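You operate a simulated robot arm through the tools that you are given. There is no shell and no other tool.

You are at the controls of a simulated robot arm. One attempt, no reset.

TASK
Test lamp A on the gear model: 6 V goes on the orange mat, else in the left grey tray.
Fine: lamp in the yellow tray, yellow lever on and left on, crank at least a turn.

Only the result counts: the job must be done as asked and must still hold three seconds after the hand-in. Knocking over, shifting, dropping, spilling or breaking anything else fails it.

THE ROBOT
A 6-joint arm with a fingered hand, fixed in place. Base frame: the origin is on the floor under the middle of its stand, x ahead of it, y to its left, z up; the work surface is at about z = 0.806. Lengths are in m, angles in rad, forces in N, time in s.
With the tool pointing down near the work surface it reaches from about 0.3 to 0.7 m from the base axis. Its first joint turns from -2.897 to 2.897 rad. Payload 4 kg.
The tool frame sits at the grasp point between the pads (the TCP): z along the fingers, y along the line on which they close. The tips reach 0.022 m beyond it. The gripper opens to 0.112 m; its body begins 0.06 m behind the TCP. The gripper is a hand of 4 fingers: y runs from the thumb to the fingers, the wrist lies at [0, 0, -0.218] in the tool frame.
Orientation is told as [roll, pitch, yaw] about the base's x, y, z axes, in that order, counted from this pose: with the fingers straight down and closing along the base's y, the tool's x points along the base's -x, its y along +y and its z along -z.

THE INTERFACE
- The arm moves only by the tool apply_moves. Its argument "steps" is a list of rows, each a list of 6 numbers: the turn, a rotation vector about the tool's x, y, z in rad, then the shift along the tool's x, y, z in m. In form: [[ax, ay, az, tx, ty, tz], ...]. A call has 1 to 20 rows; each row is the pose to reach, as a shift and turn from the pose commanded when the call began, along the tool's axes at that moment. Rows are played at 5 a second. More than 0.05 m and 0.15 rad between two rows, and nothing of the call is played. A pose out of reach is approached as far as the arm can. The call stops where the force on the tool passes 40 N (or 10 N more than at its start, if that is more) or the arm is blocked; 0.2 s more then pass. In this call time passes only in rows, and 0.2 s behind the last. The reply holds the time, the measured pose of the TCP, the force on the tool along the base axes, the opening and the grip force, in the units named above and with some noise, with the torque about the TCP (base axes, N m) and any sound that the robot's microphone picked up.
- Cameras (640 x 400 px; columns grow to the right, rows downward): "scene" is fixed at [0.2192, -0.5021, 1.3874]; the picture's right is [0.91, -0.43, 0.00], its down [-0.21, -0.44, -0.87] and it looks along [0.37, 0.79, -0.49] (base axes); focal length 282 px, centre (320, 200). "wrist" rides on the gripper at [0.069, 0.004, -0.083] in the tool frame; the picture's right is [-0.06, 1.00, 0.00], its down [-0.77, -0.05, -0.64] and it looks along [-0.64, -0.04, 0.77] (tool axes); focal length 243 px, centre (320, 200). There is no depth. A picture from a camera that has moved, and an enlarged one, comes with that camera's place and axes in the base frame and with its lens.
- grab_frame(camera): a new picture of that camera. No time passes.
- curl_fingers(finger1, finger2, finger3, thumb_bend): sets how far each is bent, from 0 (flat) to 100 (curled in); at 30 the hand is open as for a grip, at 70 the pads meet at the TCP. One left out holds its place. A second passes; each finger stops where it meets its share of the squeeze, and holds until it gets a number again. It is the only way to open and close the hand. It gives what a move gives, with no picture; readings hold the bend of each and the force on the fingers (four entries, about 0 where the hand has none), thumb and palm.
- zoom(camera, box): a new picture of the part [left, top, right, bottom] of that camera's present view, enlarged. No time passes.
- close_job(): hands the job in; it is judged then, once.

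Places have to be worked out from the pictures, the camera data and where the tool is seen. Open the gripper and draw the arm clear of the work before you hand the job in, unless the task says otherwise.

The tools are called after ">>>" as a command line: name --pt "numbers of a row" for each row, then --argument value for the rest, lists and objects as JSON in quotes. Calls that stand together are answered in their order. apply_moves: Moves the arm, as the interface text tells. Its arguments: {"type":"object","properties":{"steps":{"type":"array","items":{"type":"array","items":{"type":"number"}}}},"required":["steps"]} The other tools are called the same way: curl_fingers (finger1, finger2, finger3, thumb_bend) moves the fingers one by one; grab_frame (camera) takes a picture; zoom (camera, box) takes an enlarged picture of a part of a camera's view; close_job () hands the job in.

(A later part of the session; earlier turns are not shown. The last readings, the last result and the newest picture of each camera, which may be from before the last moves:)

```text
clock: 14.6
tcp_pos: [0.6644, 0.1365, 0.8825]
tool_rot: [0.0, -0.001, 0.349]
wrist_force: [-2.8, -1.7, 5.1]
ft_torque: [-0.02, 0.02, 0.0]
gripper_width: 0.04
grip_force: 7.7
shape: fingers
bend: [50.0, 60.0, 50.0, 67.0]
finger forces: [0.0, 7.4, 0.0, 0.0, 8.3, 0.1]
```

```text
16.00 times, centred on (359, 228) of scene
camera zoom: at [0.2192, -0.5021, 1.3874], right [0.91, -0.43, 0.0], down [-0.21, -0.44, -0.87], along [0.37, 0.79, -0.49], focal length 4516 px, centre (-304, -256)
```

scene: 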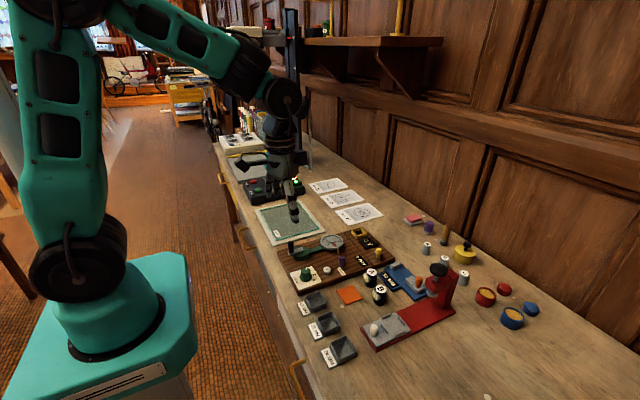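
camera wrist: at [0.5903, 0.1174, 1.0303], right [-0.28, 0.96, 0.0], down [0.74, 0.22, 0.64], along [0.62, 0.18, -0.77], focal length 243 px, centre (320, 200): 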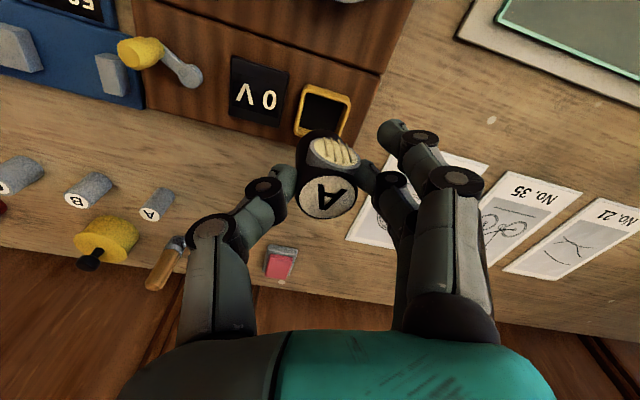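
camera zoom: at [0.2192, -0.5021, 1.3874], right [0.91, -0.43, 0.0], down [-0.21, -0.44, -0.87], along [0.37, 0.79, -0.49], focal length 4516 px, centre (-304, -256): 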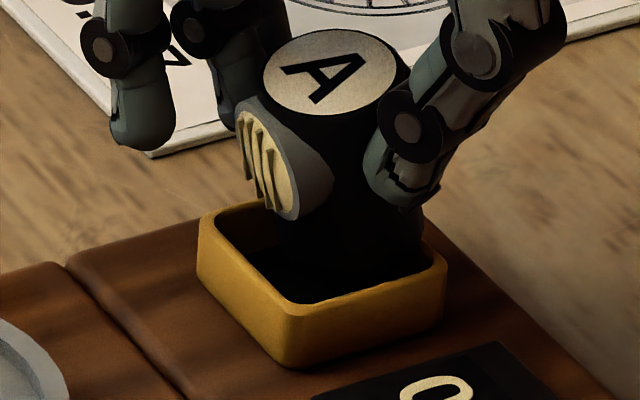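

The contact force now points toward -x, -y and up, so the lamp's base is landing on the far (+x, +y) side of the rim. I raise it 8 mm to look at the base properly.

>>> apply_moves --pt "0 0 0 0 0 -0.004" --pt "0 0 0 0 0 -0.009"

>>> zoom --camera "wrist" --box '[250, 80, 390, 220]'

>>> zoom --camera "scene" --box '[345, 215, 373, 240]'

```text
clock: 15.2
tcp_pos: [0.6636, 0.1363, 0.8908]
tool_rot: [0.001, 0.0, 0.351]
wrist_force: [0.6, -0.1, -0.5]
ft_torque: [-0.03, 0.0, 0.0]
gripper_width: 0.0402
grip_force: 7.5
shape: fingers
bend: [50.0, 60.0, 50.0, 67.0]
finger forces: [0.0, 6.9, 0.0, 0.0, 7.5, 0.1]
```

```text
2.86 times, centred on (320, 150) of wrist
camera zoom: at [0.5958, 0.1174, 0.9747], right [-0.28, 0.96, 0.0], down [0.74, 0.22, 0.64], along [0.62, 0.18, -0.77], focal length 693 px, centre (320, 343)
```

zoom: 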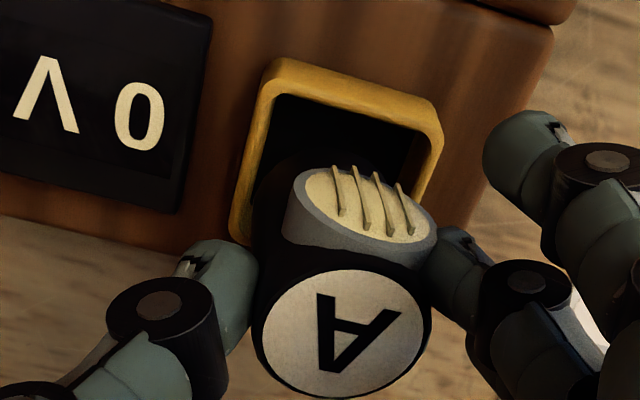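

```text
16.00 times, centred on (359, 228) of scene
camera zoom: at [0.2192, -0.5021, 1.3874], right [0.91, -0.43, 0.0], down [-0.21, -0.44, -0.87], along [0.37, 0.79, -0.49], focal length 4516 px, centre (-304, -240)
```

zoom: 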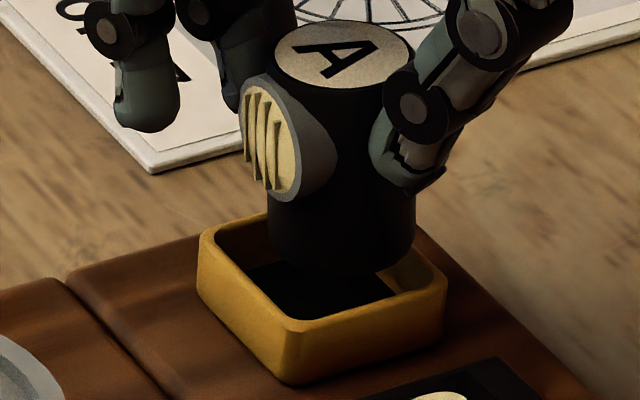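

In the scene view the lamp's base looks shifted a few millimetres to the right relative to its top, so it may have pitched slightly in the grip. I zoom to see the base edge.

>>> zoom --camera "wrist" --box '[290, 95, 370, 155]'

>>> zoom --camera "scene" --box '[352, 214, 372, 234]'

```text
6.67 times, centred on (330, 125) of wrist
camera zoom: at [0.5958, 0.1174, 0.9747], right [-0.28, 0.96, 0.0], down [0.74, 0.22, 0.64], along [0.62, 0.18, -0.77], focal length 1618 px, centre (253, 700)
```

zoom: 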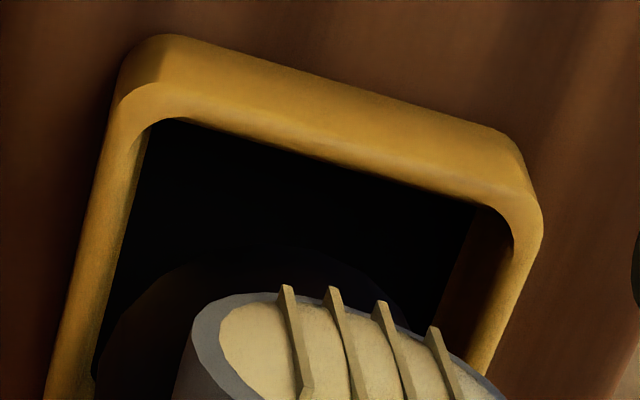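

```text
16.00 times, centred on (362, 224) of scene
camera zoom: at [0.2192, -0.5021, 1.3874], right [0.91, -0.43, 0.0], down [-0.21, -0.44, -0.87], along [0.37, 0.79, -0.49], focal length 4516 px, centre (-352, -184)
```

zoom: 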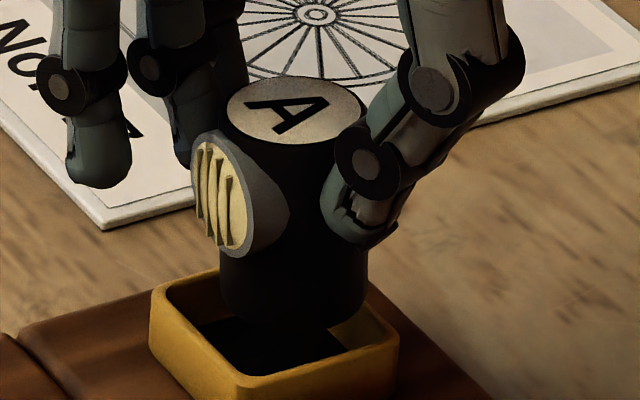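

Combining both views, the lamp's base is about 2–3 mm too far toward +x and about 2 mm too far toward -y, with a slight tilt. I shift by tool (+0.0022, +0.0022) and lower in small steps.

>>> apply_moves --pt "0 0 0 0.0022 0.0022 0" --pt "0 0 0 0.0022 0.0022 0.004" --pt "0 0 0 0.0022 0.0022 0.008"

>>> zoom --camera "wrist" --box '[290, 95, 370, 155]'

>>> zoom --camera "scene" --box '[345, 215, 373, 240]'

```text
clock: 16.0
tcp_pos: [0.6605, 0.1396, 0.881]
tool_rot: [0.0, 0.0, 0.351]
wrist_force: [-0.6, 1.2, -0.9]
ft_torque: [-0.03, 0.0, -0.03]
gripper_width: 0.0399
grip_force: 7.1
shape: fingers
bend: [50.0, 60.0, 50.0, 67.0]
finger forces: [0.0, 6.8, 0.1, 0.0, 7.5, 0.0]
```

```text
6.67 times, centred on (330, 125) of wrist
camera zoom: at [0.5927, 0.1188, 0.9665], right [-0.28, 0.96, 0.0], down [0.74, 0.22, 0.64], along [0.62, 0.18, -0.77], focal length 1618 px, centre (253, 700)
```

zoom: 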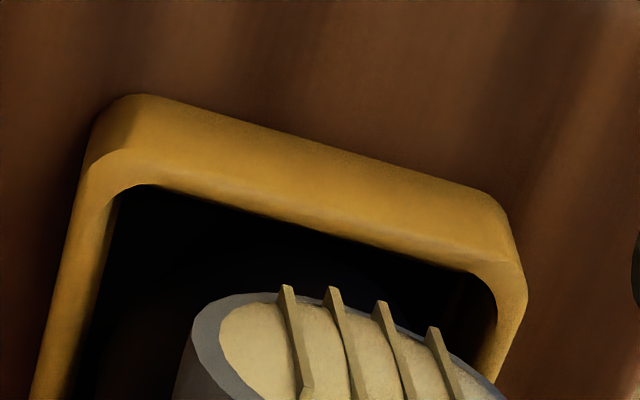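

```text
16.00 times, centred on (359, 228) of scene
camera zoom: at [0.2192, -0.5021, 1.3874], right [0.91, -0.43, 0.0], down [-0.21, -0.44, -0.87], along [0.37, 0.79, -0.49], focal length 4516 px, centre (-304, -240)
```

zoom: 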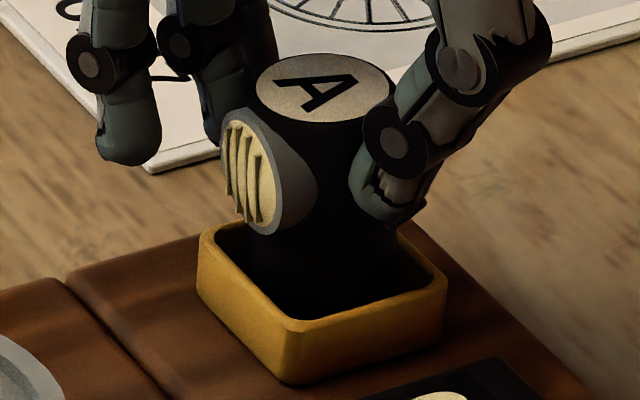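

No contact now although the base is below the earlier contact height, so the lamp is entering the tray. I keep lowering in small steps.

>>> apply_moves --pt "0 0 0 0 0 0.002" --pt "0 0 0 0 0 0.004"

>>> zoom --camera "scene" --box '[345, 215, 373, 240]'

```text
clock: 16.6
tcp_pos: [0.6612, 0.1387, 0.8781]
tool_rot: [0.0, 0.0, 0.348]
wrist_force: [-0.8, 0.1, 0.0]
ft_torque: [0.0, 0.02, 0.03]
gripper_width: 0.0401
grip_force: 7.4
shape: fingers
bend: [50.0, 60.0, 50.0, 67.0]
finger forces: [0.1, 6.9, 0.0, 0.1, 7.6, 0.0]
```

```text
16.00 times, centred on (359, 228) of scene
camera zoom: at [0.2192, -0.5021, 1.3874], right [0.91, -0.43, 0.0], down [-0.21, -0.44, -0.87], along [0.37, 0.79, -0.49], focal length 4516 px, centre (-304, -240)
```

zoom: 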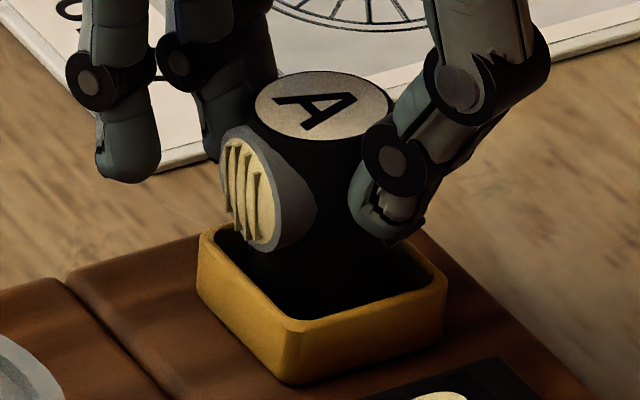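

Still free. I continue down a few millimetres at a time.

>>> apply_moves --pt "0 0 0 0 0 0.002" --pt "0 0 0 0 0 0.004"

>>> zoom --camera "scene" --box '[345, 215, 373, 240]'

```text
clock: 17.2
tcp_pos: [0.6608, 0.1387, 0.8753]
tool_rot: [-0.002, -0.002, 0.348]
wrist_force: [-0.4, -0.8, 1.7]
ft_torque: [0.0, -0.02, 0.03]
gripper_width: 0.0401
grip_force: 7.6
shape: fingers
bend: [50.0, 60.0, 50.0, 67.0]
finger forces: [0.1, 6.7, 0.0, 0.1, 8.0, 0.0]
```

```text
16.00 times, centred on (359, 228) of scene
camera zoom: at [0.2192, -0.5021, 1.3874], right [0.91, -0.43, 0.0], down [-0.21, -0.44, -0.87], along [0.37, 0.79, -0.49], focal length 4516 px, centre (-304, -240)
```

zoom: 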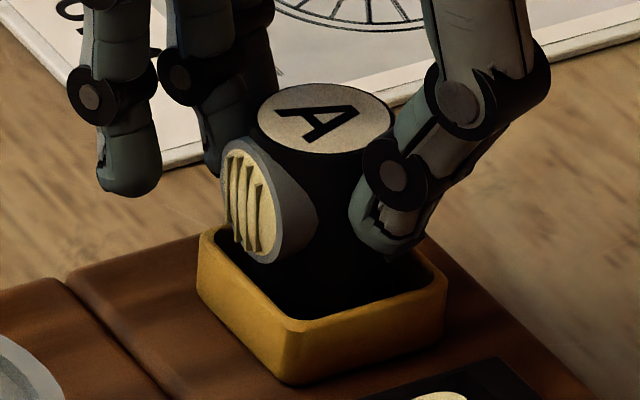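

A slight upward force (1.7 N) shows at TCP 0.875, likely the floor or a wall. I try two more millimetres.

>>> apply_moves --pt "0 0 0 0 0 0.001" --pt "0 0 0 0 0 0.002"

>>> zoom --camera "wrist" --box '[250, 90, 390, 230]'

>>> zoom --camera "scene" --box '[345, 215, 373, 240]'

```text
clock: 17.8
tcp_pos: [0.6613, 0.138, 0.8739]
tool_rot: [-0.001, -0.002, 0.349]
wrist_force: [1.0, -2.0, 6.8]
ft_torque: [0.03, 0.0, 0.02]
gripper_width: 0.0408
grip_force: 7.9
shape: fingers
bend: [50.0, 63.0, 50.0, 67.0]
finger forces: [0.1, 7.1, 0.0, 0.1, 10.0, 0.0]
```

```text
2.86 times, centred on (320, 160) of wrist
camera zoom: at [0.593, 0.1182, 0.9569], right [-0.28, 0.96, 0.0], down [0.73, 0.22, 0.64], along [0.62, 0.18, -0.77], focal length 693 px, centre (320, 314)
```

zoom: 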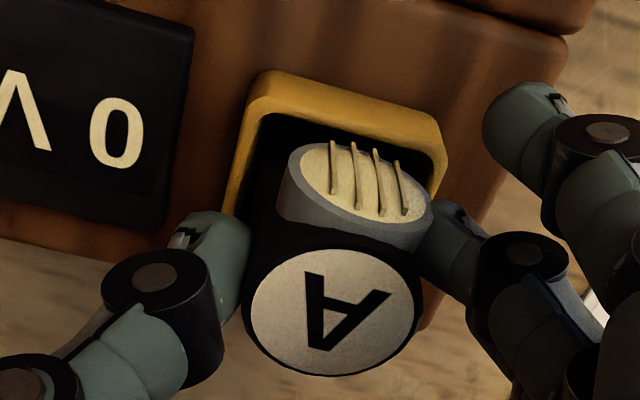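

```text
16.00 times, centred on (359, 228) of scene
camera zoom: at [0.2192, -0.5021, 1.3874], right [0.91, -0.43, 0.0], down [-0.21, -0.44, -0.87], along [0.37, 0.79, -0.49], focal length 4516 px, centre (-304, -240)
```

zoom: 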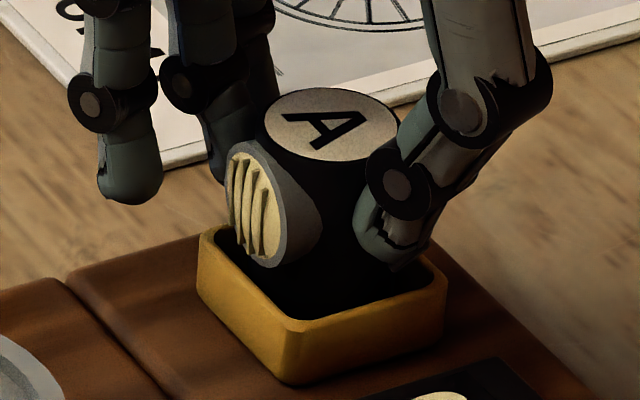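

Upward force is 6.8 N with -2 N along y, so the base seems to bear on the +y wall or the floor. I lift slightly, shift 1 mm toward -y, and lower again to see if it drops further.

>>> apply_moves --pt "0 0 0 0.0002 -0.0005 -0.002" --pt "0 0 0 0.0004 -0.0012 -0.002" --pt "0 0 0 0.0004 -0.0012 0.0" --pt "0 0 0 0.0004 -0.0012 0.002"

>>> zoom --camera "scene" --box '[345, 215, 373, 240]'

>>> zoom --camera "wrist" --box '[280, 100, 370, 170]'

```text
clock: 18.8
tcp_pos: [0.6615, 0.137, 0.8728]
tool_rot: [0.0, -0.001, 0.35]
wrist_force: [1.1, -1.4, 12.3]
ft_torque: [0.02, 0.0, 0.02]
gripper_width: 0.0405
grip_force: 8.2
shape: fingers
bend: [50.0, 63.0, 50.0, 67.0]
finger forces: [0.1, 8.1, 0.1, 0.0, 9.5, 0.1]
```

```text
16.00 times, centred on (359, 228) of scene
camera zoom: at [0.2192, -0.5021, 1.3874], right [0.91, -0.43, 0.0], down [-0.21, -0.44, -0.87], along [0.37, 0.79, -0.49], focal length 4516 px, centre (-304, -240)
```

zoom: 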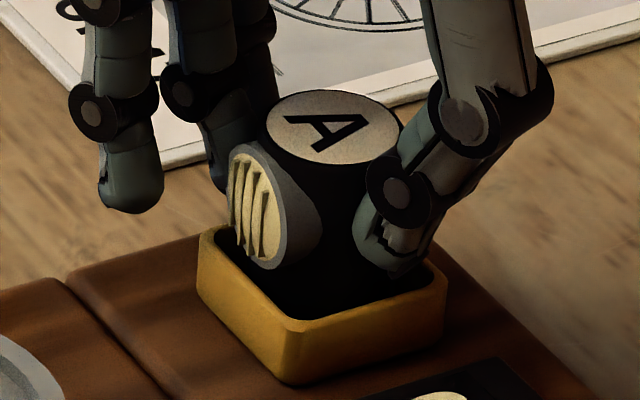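

```text
5.71 times, centred on (325, 135) of wrist
camera zoom: at [0.5927, 0.1171, 0.9554], right [-0.28, 0.96, 0.0], down [0.73, 0.22, 0.64], along [0.62, 0.18, -0.77], focal length 1386 px, centre (291, 571)
```

zoom: 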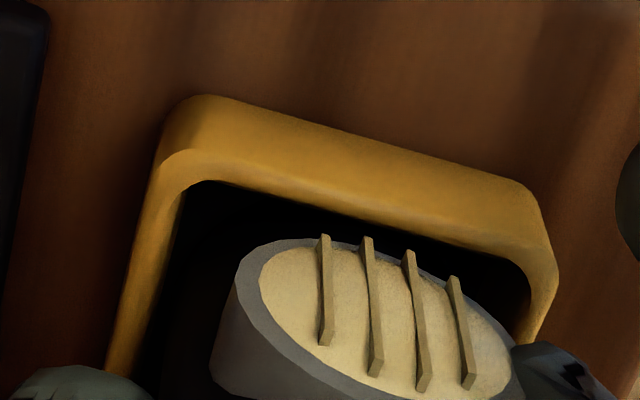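

The force is now almost purely vertical (12 N) and the lamp no longer drops, so it rests on the tray floor. I ease up 1.5 mm to unload it and open the two fingers.

>>> apply_moves --pt "0 0 0 0 0 -0.0015"

>>> curl_fingers --finger2 55 --thumb_bend 58

>>> zoom --camera "scene" --box '[345, 215, 373, 240]'

>>> zoom --camera "wrist" --box '[250, 90, 390, 230]'

```text
clock: 19.2
tcp_pos: [0.6604, 0.1364, 0.8728]
tool_rot: [0.001, 0.0, 0.347]
wrist_force: [1.1, -1.2, 6.7]
ft_torque: [0.0, 0.01, 0.0]
gripper_width: 0.0404
grip_force: 8.2
shape: fingers
bend: [50.0, 63.0, 50.0, 67.0]
finger forces: [0.0, 7.3, 0.0, 0.1, 9.3, 0.1]
```

```text
clock: 20.2
tcp_pos: [0.6597, 0.1371, 0.8715]
tool_rot: [0.0, 0.0, 0.349]
wrist_force: [-0.2, -0.5, -0.6]
ft_torque: [-0.01, 0.01, 0.01]
gripper_width: 0.0471
grip_force: 0.1
shape: fingers
bend: [50.0, 55.0, 50.0, 57.0]
finger forces: [0.0, 0.1, 0.0, 0.0, 0.0, 0.0]
```

```text
16.00 times, centred on (359, 228) of scene
camera zoom: at [0.2192, -0.5021, 1.3874], right [0.91, -0.43, 0.0], down [-0.21, -0.44, -0.87], along [0.37, 0.79, -0.49], focal length 4516 px, centre (-304, -240)
```

zoom: 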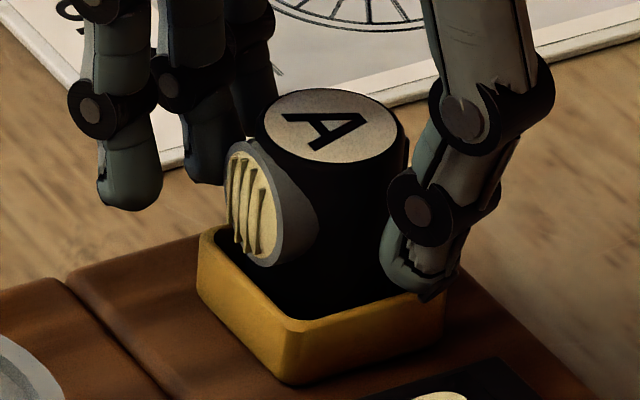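

```text
2.86 times, centred on (320, 160) of wrist
camera zoom: at [0.5927, 0.1173, 0.9561], right [-0.28, 0.96, 0.0], down [0.74, 0.22, 0.64], along [0.62, 0.18, -0.77], focal length 693 px, centre (320, 314)
```

zoom: 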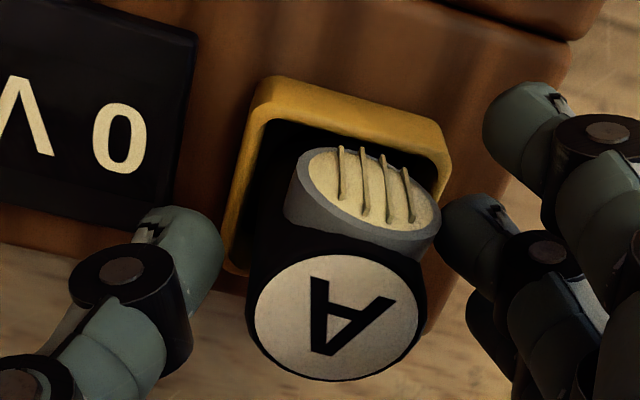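

The lamp stands on its own in the tray. I raise the hand straight up and look again.

>>> apply_moves --pt "0 0 0 0 0 -0.01" --pt "0 0 0 0 0 -0.03" --pt "0 0 0 0 0 -0.055" --pt "0 0 0 0 0 -0.085"

>>> zoom --camera "scene" --box '[320, 205, 400, 265]'

>>> grab_frame --camera "wrist"

```text
clock: 21.2
tcp_pos: [0.6598, 0.137, 0.9568]
tool_rot: [-0.001, -0.001, 0.348]
wrist_force: [0.2, 0.0, 0.4]
ft_torque: [0.0, 0.01, 0.03]
gripper_width: 0.0471
grip_force: 0.1
shape: fingers
bend: [50.0, 55.0, 50.0, 57.0]
finger forces: [0.0, 0.1, 0.0, 0.1, 0.0, 0.0]
```

```text
6.67 times, centred on (360, 235) of scene
camera zoom: at [0.2192, -0.5021, 1.3874], right [0.91, -0.43, 0.0], down [-0.21, -0.44, -0.87], along [0.37, 0.79, -0.49], focal length 1882 px, centre (53, -33)
```

zoom: 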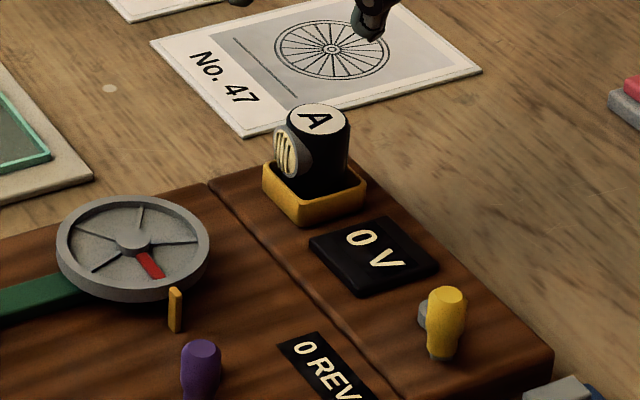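

```text
taken
camera wrist: at [0.5922, 0.1174, 1.0414], right [-0.28, 0.96, 0.0], down [0.74, 0.22, 0.64], along [0.62, 0.18, -0.77], focal length 243 px, centre (320, 200)
```

wrist: 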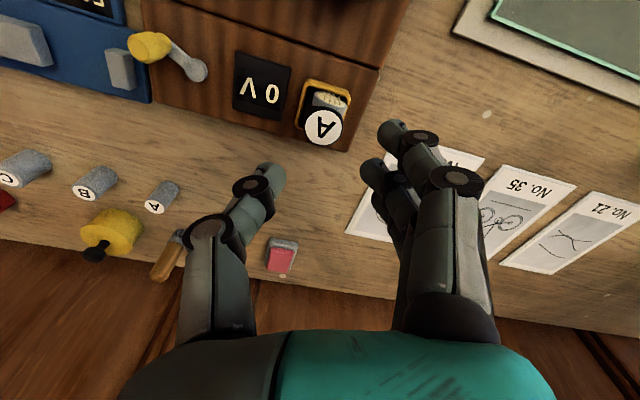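

Lamp A now stands in the yellow tray. Next is the yellow lever, whose knob is at about (0.637, 0.0155). I turn the hand to yaw 90° so the fingers are on the robot's side of the knob, moving at a safe height.

>>> apply_moves --pt "0 0 -0.135 0.007 -0.0118 0" --pt "0 0 -0.27 0.014 -0.0236 0" --pt "0 0 -0.405 0.021 -0.0354 0" --pt "0 0 -0.54 0.028 -0.0472 0" --pt "0 0 -0.675 0.035 -0.059 0" --pt "0 0 -0.81 0.042 -0.0708 0" --pt "0 0 -0.945 0.049 -0.0826 0" --pt "0 0 -1.08 0.056 -0.0945 0" --pt "0 0 -1.222 0.0631 -0.1063 0"

>>> grab_frame --camera "wrist"

>>> grab_frame --camera "scene"

```text
clock: 23.2
tcp_pos: [0.6469, 0.0357, 0.9628]
tool_rot: [0.008, -0.036, 1.552]
wrist_force: [-0.1, 1.0, -0.3]
ft_torque: [-0.04, 0.0, 0.01]
gripper_width: 0.0474
grip_force: 0.0
shape: fingers
bend: [50.0, 55.0, 50.0, 57.0]
finger forces: [0.1, 0.0, 0.0, 0.0, 0.0, 0.1]
out of reach, approached as far as the arm can: row 9
```

```text
taken
camera wrist: at [0.6404, -0.0377, 1.0442], right [-1.0, 0.08, 0.01], down [0.07, 0.74, 0.67], along [0.05, 0.67, -0.74], focal length 243 px, centre (320, 200)
```

wrist: 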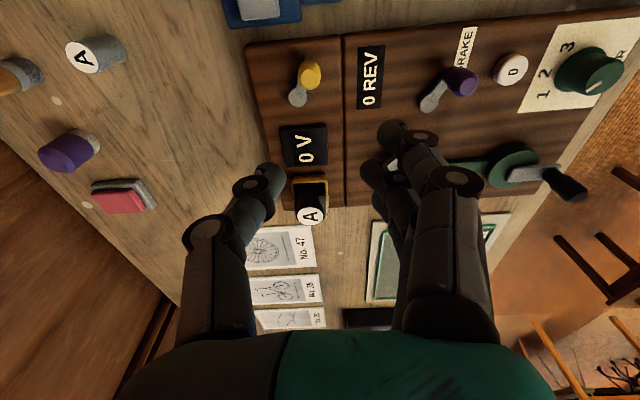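

```text
taken
```

scene: 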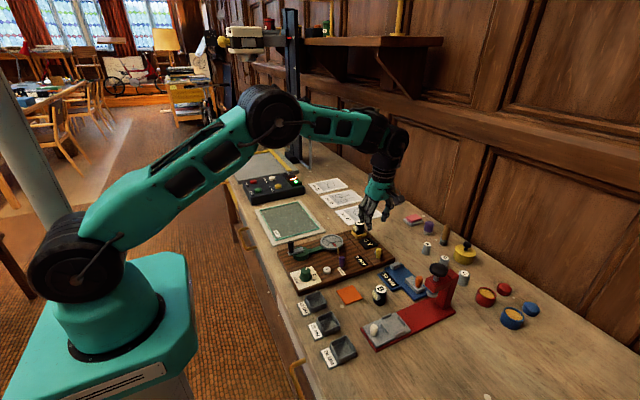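

The full 90° turn is out of reach here, but this view shows both levers from the side. I zoom in on them before choosing a smaller turn.

>>> zoom --camera "wrist" --box '[250, 40, 350, 120]'

>>> zoom --camera "wrist" --box '[400, 50, 500, 130]'

```text
5.00 times, centred on (300, 80) of wrist
camera zoom: at [0.6404, -0.0377, 1.0442], right [-1.0, 0.08, 0.01], down [0.07, 0.74, 0.67], along [0.05, 0.67, -0.74], focal length 1213 px, centre (420, 800)
```

zoom: 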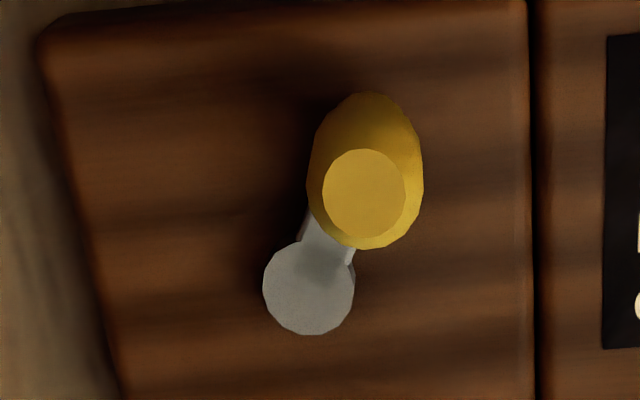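

```text
5.00 times, centred on (450, 90) of wrist
camera zoom: at [0.6404, -0.0377, 1.0442], right [-1.0, 0.08, 0.01], down [0.07, 0.74, 0.67], along [0.05, 0.67, -0.74], focal length 1213 px, centre (-330, 750)
```

zoom: 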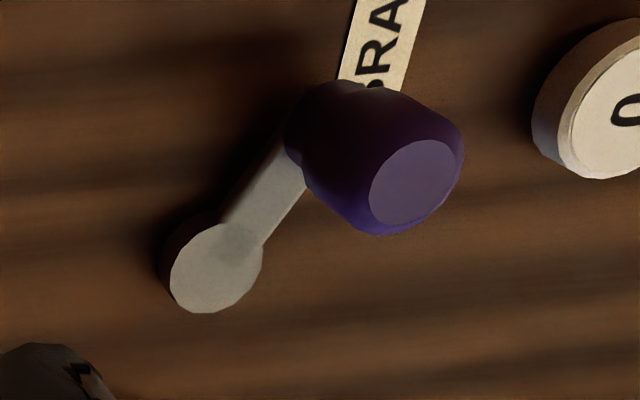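

Both arms point about 20° toward the robot from -y, so the two levers seem to be in the same state. I turn back to a yaw of about 1.2 rad, which lines the finger wall up with the knob's direction of travel.

>>> apply_moves --pt "0 0 0.12 0 0 0" --pt "0 0 0.25 0 0 0" --pt "0 0 0.37 0 0 0"

>>> grab_frame --camera "wrist"

```text
clock: 24.0
tcp_pos: [0.6476, 0.0359, 0.9627]
tool_rot: [0.0, 0.001, 1.203]
wrist_force: [-0.7, 0.2, -0.9]
ft_torque: [0.0, 0.03, -0.01]
gripper_width: 0.0472
grip_force: 0.1
shape: fingers
bend: [50.0, 55.0, 50.0, 57.0]
finger forces: [0.0, 0.0, 0.0, 0.0, 0.0, 0.0]
```

```text
taken
camera wrist: at [0.6165, -0.0282, 1.0467], right [-0.91, 0.42, 0.0], down [0.32, 0.7, 0.64], along [0.27, 0.58, -0.77], focal length 243 px, centre (320, 200)
```

wrist: 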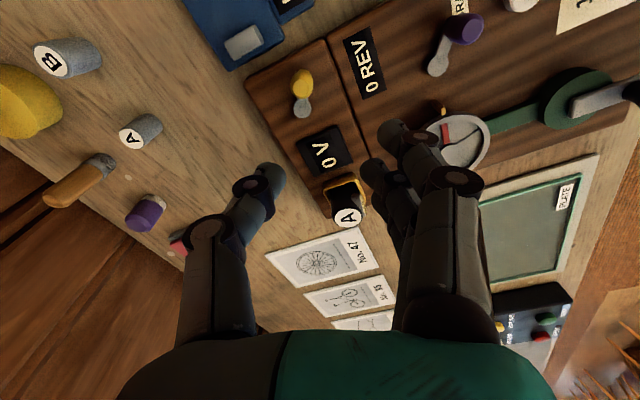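

The pose is clean again: TCP (0.6476, 0.0359, 0.9627), yaw 1.203. I zoom on the yellow lever to place it in the tool frame.

>>> zoom --camera "wrist" --box '[260, 50, 360, 130]'

```text
5.00 times, centred on (310, 90) of wrist
camera zoom: at [0.6165, -0.0282, 1.0467], right [-0.91, 0.42, 0.0], down [0.32, 0.7, 0.64], along [0.27, 0.58, -0.77], focal length 1213 px, centre (370, 750)
```

zoom: 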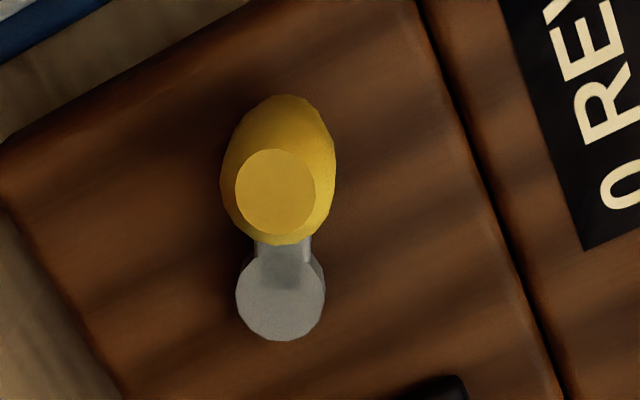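

Cross-checking rays from several views puts the yellow knob at about (0.653, 0.014) with its top at only z≈0.853, and its pivot at about (0.663, 0.036). I tuck finger 3 away from the pivot, move above the knob and descend part way.

>>> curl_fingers --finger1 55 --finger2 55 --finger3 42 --thumb_bend 55

>>> apply_moves --pt "0 0 0 0.009 -0.007 0.0" --pt "0 0 0 0.0182 -0.0135 0.01" --pt "0 0 0 0.0182 -0.0135 0.03" --pt "0 0 0 0.0182 -0.0135 0.055"

>>> grab_frame --camera "wrist"

>>> zoom --camera "scene" --box '[340, 200, 420, 270]'

```text
clock: 25.0
tcp_pos: [0.6484, 0.0339, 0.9626]
tool_rot: [0.001, 0.001, 1.202]
wrist_force: [0.4, 0.3, 0.2]
ft_torque: [0.03, -0.03, 0.0]
gripper_width: 0.0441
grip_force: 0.0
shape: fingers
bend: [55.0, 55.0, 42.0, 55.0]
finger forces: [0.1, 0.0, 0.0, 0.0, 0.0, 0.0]
```

```text
clock: 26.0
tcp_pos: [0.6521, 0.0128, 0.9074]
tool_rot: [0.001, 0.0, 1.202]
wrist_force: [0.2, 1.7, -0.6]
ft_torque: [-0.01, -0.01, -0.02]
gripper_width: 0.0438
grip_force: 0.1
shape: fingers
bend: [55.0, 55.0, 42.0, 55.0]
finger forces: [0.1, 0.0, 0.0, 0.0, 0.0, 0.0]
```

```text
taken
camera wrist: at [0.6222, -0.0504, 0.9906], right [-0.91, 0.42, 0.0], down [0.32, 0.7, 0.64], along [0.27, 0.58, -0.77], focal length 243 px, centre (320, 200)
```

wrist: 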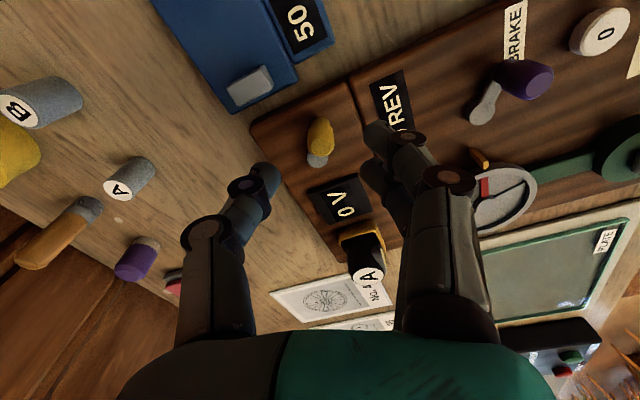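

```text
5.71 times, centred on (380, 235) of scene
camera zoom: at [0.2192, -0.5021, 1.3874], right [0.91, -0.43, 0.0], down [-0.21, -0.44, -0.87], along [0.37, 0.79, -0.49], focal length 1613 px, centre (-23, 0)
```

zoom: 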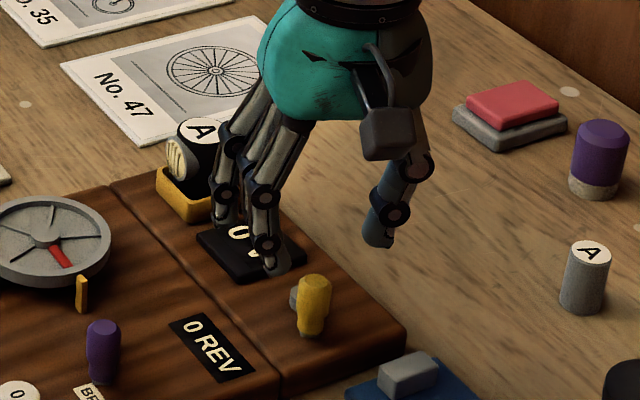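

The hand is above the lever and clear of the lamp. I zoom to check the knob relative to the fingers.

>>> zoom --camera "wrist" --box '[230, 90, 430, 230]'

```text
2.86 times, centred on (330, 160) of wrist
camera zoom: at [0.6222, -0.0504, 0.9906], right [-0.91, 0.42, 0.0], down [0.32, 0.7, 0.64], along [0.27, 0.58, -0.77], focal length 693 px, centre (291, 314)
```

zoom: 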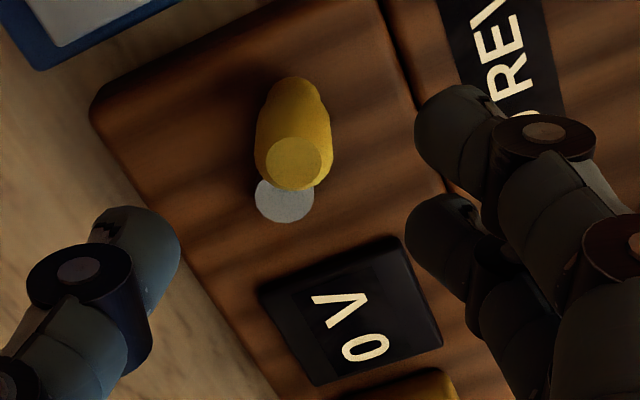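

The knob is centred between the thumb and middle finger. I lower 5 cm so the fingertips are at knob height.

>>> apply_moves --pt "0 0 0 0 0 0.015" --pt "0 0 0 0 0 0.03" --pt "0 0 0 0 0 0.042" --pt "0 0 0 0 0 0.05"

>>> zoom --camera "wrist" --box '[230, 90, 430, 230]'

>>> zoom --camera "scene" --box '[350, 220, 410, 270]'

```text
clock: 27.0
tcp_pos: [0.6525, 0.0114, 0.8575]
tool_rot: [0.0, 0.0, 1.201]
wrist_force: [0.1, 0.2, -0.4]
ft_torque: [0.01, -0.01, 0.01]
gripper_width: 0.0435
grip_force: 0.0
shape: fingers
bend: [55.0, 55.0, 42.0, 55.0]
finger forces: [0.0, 0.1, 0.0, 0.0, 0.1, 0.1]
```

```text
2.86 times, centred on (330, 160) of wrist
camera zoom: at [0.6225, -0.0507, 0.941], right [-0.91, 0.42, 0.0], down [0.32, 0.7, 0.64], along [0.27, 0.58, -0.77], focal length 693 px, centre (291, 314)
```

zoom: 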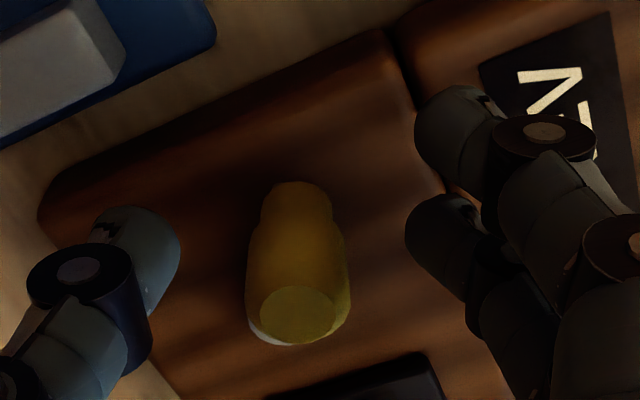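

```text
8.00 times, centred on (380, 245) of scene
camera zoom: at [0.2192, -0.5021, 1.3874], right [0.91, -0.43, 0.0], down [-0.21, -0.44, -0.87], along [0.37, 0.79, -0.49], focal length 2258 px, centre (-160, -160)
```

zoom: 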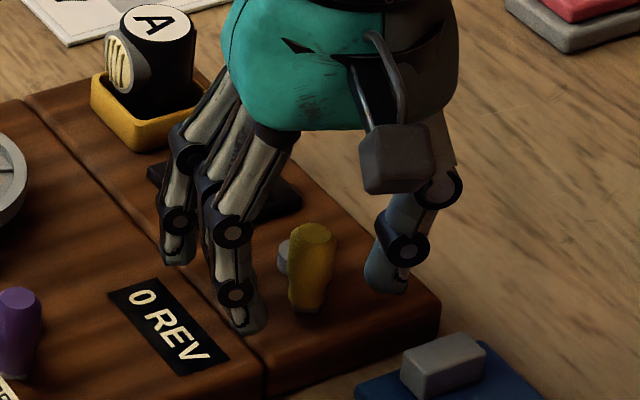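

The fingertips are beside the knob on the robot's side. I push toward +x in small steps and watch the forces.

>>> apply_moves --pt "0 0 0 -0.0018 -0.0047 0" --pt "0 0 0 -0.0036 -0.0093 0" --pt "0 0 0 -0.0054 -0.014 0" --pt "0 0 0 -0.0069 -0.0178 0" --pt "0 0 0 -0.0083 -0.0215 0" --pt "0 0 0 -0.0098 -0.0252 0"

>>> zoom --camera "scene" --box '[350, 220, 410, 270]'

>>> zoom --camera "wrist" --box '[230, 90, 430, 230]'

```text
clock: 28.4
tcp_pos: [0.6797, 0.0122, 0.8585]
tool_rot: [0.0, 0.001, 1.201]
wrist_force: [-1.9, -3.0, -0.8]
ft_torque: [-0.03, 0.05, 0.07]
gripper_width: 0.0442
grip_force: 1.8
shape: fingers
bend: [54.0, 53.0, 42.0, 55.0]
finger forces: [3.4, 0.7, 0.0, 0.0, 0.0, 0.1]
```

```text
8.00 times, centred on (380, 245) of scene
camera zoom: at [0.2192, -0.5021, 1.3874], right [0.91, -0.43, 0.0], down [-0.21, -0.44, -0.87], along [0.37, 0.79, -0.49], focal length 2258 px, centre (-160, -160)
```

zoom: 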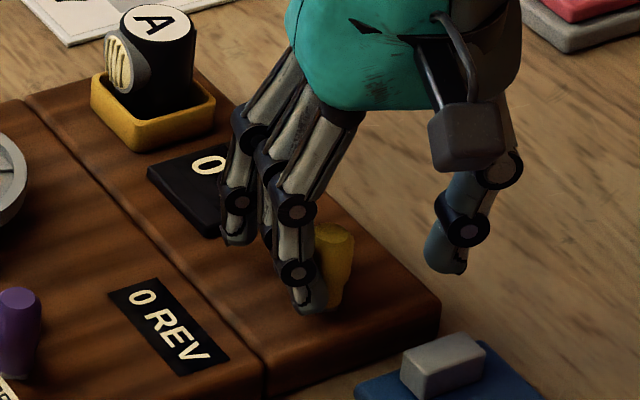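

```text
2.86 times, centred on (330, 160) of wrist
camera zoom: at [0.6494, -0.051, 0.9413], right [-0.91, 0.42, 0.0], down [0.32, 0.7, 0.64], along [0.27, 0.58, -0.77], focal length 693 px, centre (291, 314)
```

zoom: 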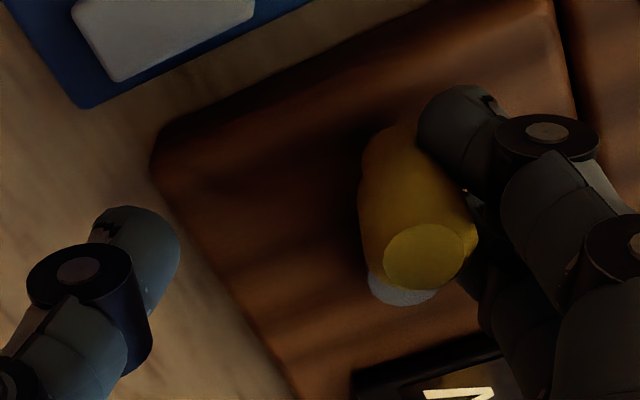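

The lever is turning at about 3 N. I keep pushing toward +x a little further.

>>> apply_moves --pt "0 0 0 -0.0013 -0.0033 0" --pt "0 0 0 -0.0025 -0.0065 0" --pt "0 0 0 -0.0038 -0.0098 0"

>>> zoom --camera "scene" --box '[350, 220, 410, 270]'

>>> zoom --camera "wrist" --box '[230, 90, 430, 230]'

```text
clock: 29.2
tcp_pos: [0.6908, 0.012, 0.8588]
tool_rot: [0.0, -0.001, 1.203]
wrist_force: [0.0, 0.0, -0.2]
ft_torque: [-0.02, 0.0, 0.01]
gripper_width: 0.0439
grip_force: 0.6
shape: fingers
bend: [55.0, 55.0, 42.0, 55.0]
finger forces: [0.5, 0.3, 0.0, 0.1, 0.0, 0.0]
```

```text
8.00 times, centred on (380, 245) of scene
camera zoom: at [0.2192, -0.5021, 1.3874], right [0.91, -0.43, 0.0], down [-0.21, -0.44, -0.87], along [0.37, 0.79, -0.49], focal length 2258 px, centre (-160, -160)
```

zoom: 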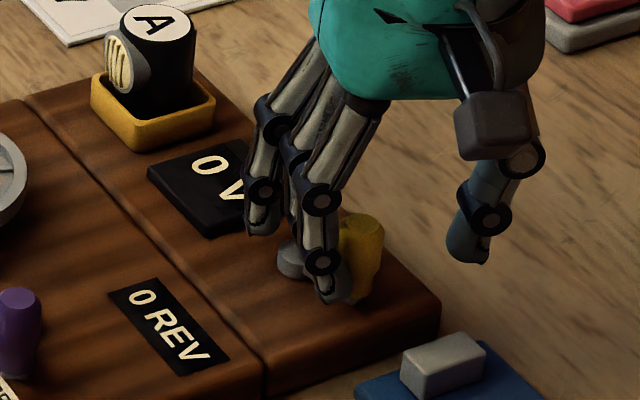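

```text
2.86 times, centred on (330, 160) of wrist
camera zoom: at [0.6604, -0.0502, 0.9418], right [-0.91, 0.42, 0.0], down [0.32, 0.7, 0.64], along [0.27, 0.58, -0.77], focal length 693 px, centre (291, 314)
```

zoom: 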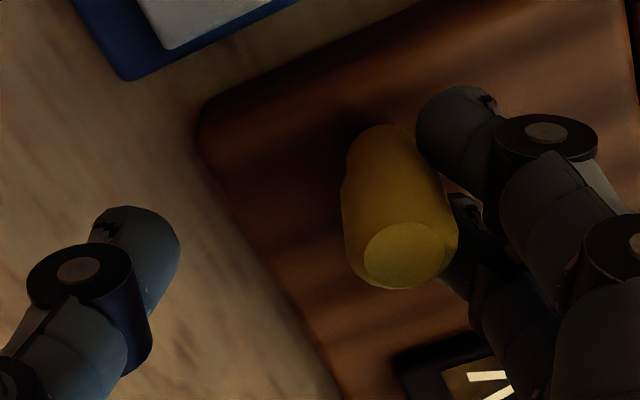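

The force dropped to about zero, so the lever has probably snapped over. I back the fingers off and raise the hand to see it.

>>> apply_moves --pt "0 0 0 0.002 0.006 0" --pt "0 0 0 0.003 0.009 -0.01" --pt "0 0 0 0.003 0.009 -0.03" --pt "0 0 0 0.003 0.009 -0.055" --pt "0 0 0 0.003 0.009 -0.08"

>>> zoom --camera "scene" --box '[330, 215, 410, 270]'

>>> grab_frame --camera "wrist"

```text
clock: 30.4
tcp_pos: [0.6807, 0.0128, 0.9371]
tool_rot: [0.001, 0.001, 1.203]
wrist_force: [0.5, 0.5, -0.1]
ft_torque: [0.02, -0.01, -0.01]
gripper_width: 0.044
grip_force: 0.0
shape: fingers
bend: [55.0, 55.0, 42.0, 55.0]
finger forces: [0.1, 0.1, 0.0, 0.1, 0.1, 0.1]
```

```text
7.27 times, centred on (370, 242) of scene
camera zoom: at [0.2192, -0.5021, 1.3874], right [0.91, -0.43, 0.0], down [-0.21, -0.44, -0.87], along [0.37, 0.79, -0.49], focal length 2053 px, centre (-44, -109)
```

zoom: 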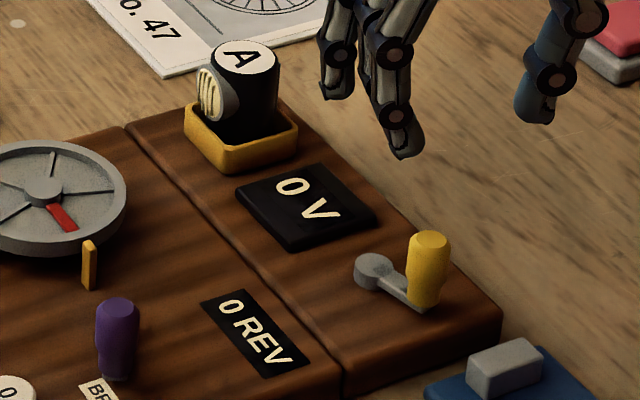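

```text
taken
camera wrist: at [0.6505, -0.05, 1.0216], right [-0.91, 0.42, 0.0], down [0.32, 0.7, 0.64], along [0.27, 0.58, -0.77], focal length 243 px, centre (320, 200)
```

wrist: 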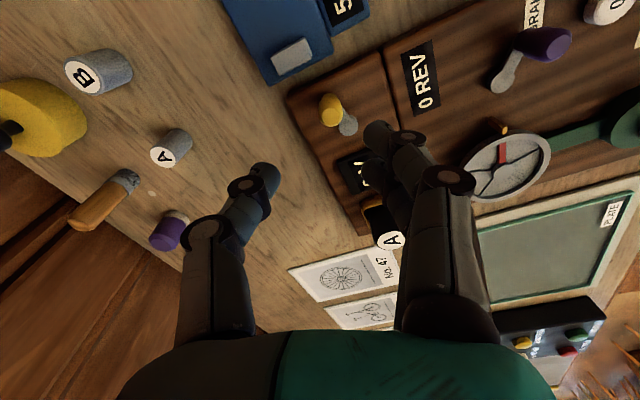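

The yellow lever now points the other way and stays there. Next is the crank: I go back to yaw 0 and move above the crank handle near (0.418, 0.126).

>>> apply_moves --pt "0 0 0.133 -0.0012 0.0318 -0.02" --pt "0 0 0.267 -0.0025 0.0635 -0.02" --pt "0 0 0.401 -0.0037 0.0953 -0.02" --pt "0 0 0.535 -0.0049 0.127 -0.02" --pt "0 0 0.668 -0.0062 0.1588 -0.02" --pt "0 0 0.802 -0.0074 0.1905 -0.02" --pt "0 0 0.936 -0.0086 0.2223 -0.02" --pt "0 0 1.069 -0.0099 0.254 -0.02" --pt "0 0 1.203 -0.0111 0.2858 -0.02"

>>> grab_frame --camera "wrist"

>>> zoom --camera "scene" --box '[270, 190, 370, 270]'

```text
clock: 32.4
tcp_pos: [0.4197, 0.1264, 0.9587]
tool_rot: [0.0, 0.0, -0.003]
wrist_force: [0.2, -0.3, -0.9]
ft_torque: [0.0, 0.02, 0.01]
gripper_width: 0.0437
grip_force: 0.1
shape: fingers
bend: [55.0, 55.0, 42.0, 55.0]
finger forces: [0.0, 0.0, 0.0, 0.1, 0.0, 0.1]
```

```text
taken
camera wrist: at [0.3478, 0.1308, 1.0416], right [0.07, 1.0, 0.0], down [0.76, -0.05, 0.64], along [0.64, -0.04, -0.77], focal length 243 px, centre (320, 200)
```

wrist: 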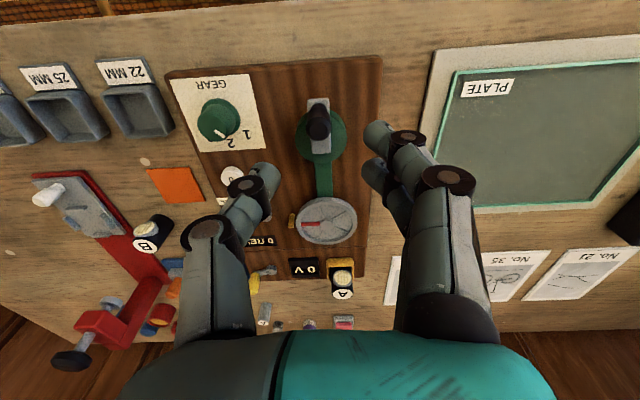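

```text
5.00 times, centred on (320, 230) of scene
camera zoom: at [0.2192, -0.5021, 1.3874], right [0.91, -0.43, 0.0], down [-0.21, -0.44, -0.87], along [0.37, 0.79, -0.49], focal length 1411 px, centre (320, 50)
```

zoom: 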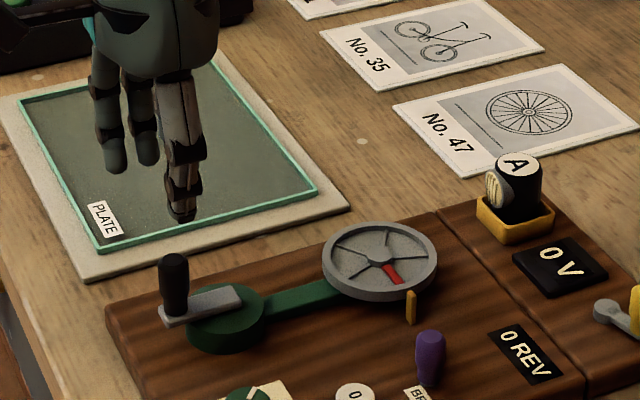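

>>> zoom --camera "wrist" --box '[270, 80, 390, 180]'

```text
4.00 times, centred on (330, 130) of wrist
camera zoom: at [0.3478, 0.1308, 1.0416], right [0.07, 1.0, 0.0], down [0.76, -0.05, 0.64], along [0.64, -0.04, -0.77], focal length 970 px, centre (280, 480)
```

zoom: 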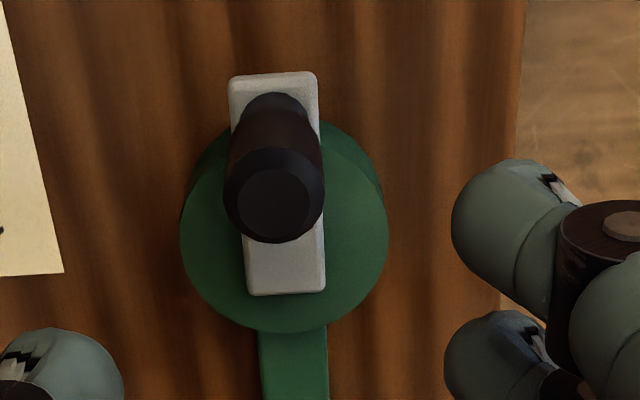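

The handle is at tool (-0.002, -0.0016) with its top near z 0.881, and the crank centre is about (0.449, 0.125), giving a radius of about 27.5 mm. I descend around the handle to TCP z≈0.872.

>>> apply_moves --pt "0 0 0 0 -0.0016 0.02" --pt "0 0 0 0 -0.0016 0.04" --pt "0 0 0 0 -0.0016 0.06" --pt "0 0 0 0 -0.0016 0.075" --pt "0 0 0 0 -0.0016 0.0867"

>>> zoom --camera "wrist" --box '[220, 100, 420, 250]'

>>> zoom --camera "scene" --box '[270, 200, 350, 270]'

```text
clock: 33.6
tcp_pos: [0.4192, 0.1249, 0.8717]
tool_rot: [0.002, 0.0, -0.001]
wrist_force: [0.0, 0.5, 0.0]
ft_torque: [-0.03, 0.0, -0.05]
gripper_width: 0.0438
grip_force: 0.1
shape: fingers
bend: [55.0, 55.0, 42.0, 55.0]
finger forces: [0.1, 0.0, 0.0, 0.1, 0.0, 0.0]
```

```text
2.67 times, centred on (320, 175) of wrist
camera zoom: at [0.3481, 0.1297, 0.9549], right [0.06, 1.0, 0.0], down [0.76, -0.05, 0.64], along [0.64, -0.04, -0.77], focal length 647 px, centre (320, 267)
```

zoom: 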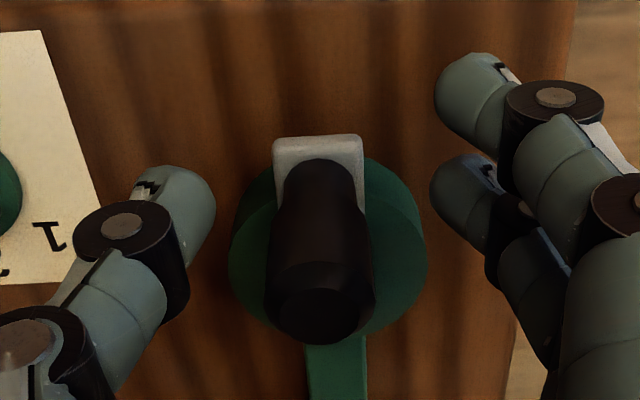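

```text
5.71 times, centred on (310, 235) of scene
camera zoom: at [0.2192, -0.5021, 1.3874], right [0.91, -0.43, 0.0], down [-0.21, -0.44, -0.87], along [0.37, 0.79, -0.49], focal length 1613 px, centre (377, 0)
```

zoom: 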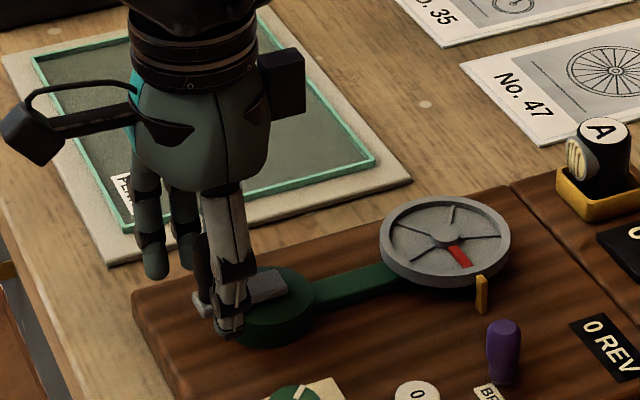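

The handle is centred between thumb and middle finger. I close those to leave a small gap and curl the outer fingers further to cage the handle on both sides.

>>> curl_fingers --finger2 62 --thumb_bend 62

>>> curl_fingers --finger1 72 --finger3 72

>>> zoom --camera "wrist" --box '[220, 100, 420, 250]'

>>> zoom --camera "scene" --box '[270, 200, 350, 270]'

```text
clock: 34.6
tcp_pos: [0.4196, 0.1252, 0.871]
tool_rot: [0.0, 0.0, -0.003]
wrist_force: [0.0, -0.5, 0.5]
ft_torque: [0.02, -0.06, -0.03]
gripper_width: 0.0353
grip_force: 0.0
shape: fingers
bend: [55.0, 62.0, 42.0, 62.0]
finger forces: [0.0, 0.1, 0.0, 0.0, 0.0, 0.1]
```

```text
clock: 35.6
tcp_pos: [0.4186, 0.1251, 0.8712]
tool_rot: [0.001, 0.001, -0.002]
wrist_force: [0.2, -0.4, 0.2]
ft_torque: [0.01, -0.01, -0.01]
gripper_width: 0.0152
grip_force: 0.0
shape: fingers
bend: [72.0, 62.0, 72.0, 62.0]
finger forces: [0.1, 0.0, 0.1, 0.0, 0.0, 0.0]
```

```text
2.67 times, centred on (320, 175) of wrist
camera zoom: at [0.3482, 0.1297, 0.955], right [0.06, 1.0, 0.0], down [0.77, -0.05, 0.64], along [0.64, -0.04, -0.77], focal length 647 px, centre (320, 267)
```

zoom: 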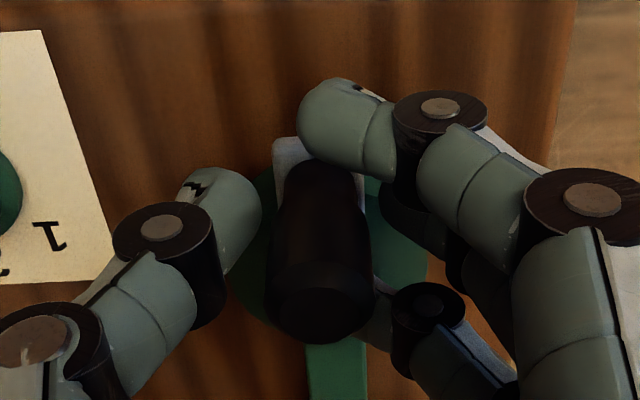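

```text
5.71 times, centred on (310, 235) of scene
camera zoom: at [0.2192, -0.5021, 1.3874], right [0.91, -0.43, 0.0], down [-0.21, -0.44, -0.87], along [0.37, 0.79, -0.49], focal length 1613 px, centre (377, 0)
```

zoom: 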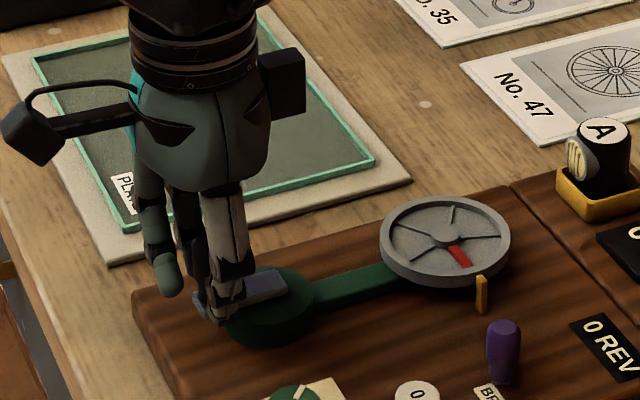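

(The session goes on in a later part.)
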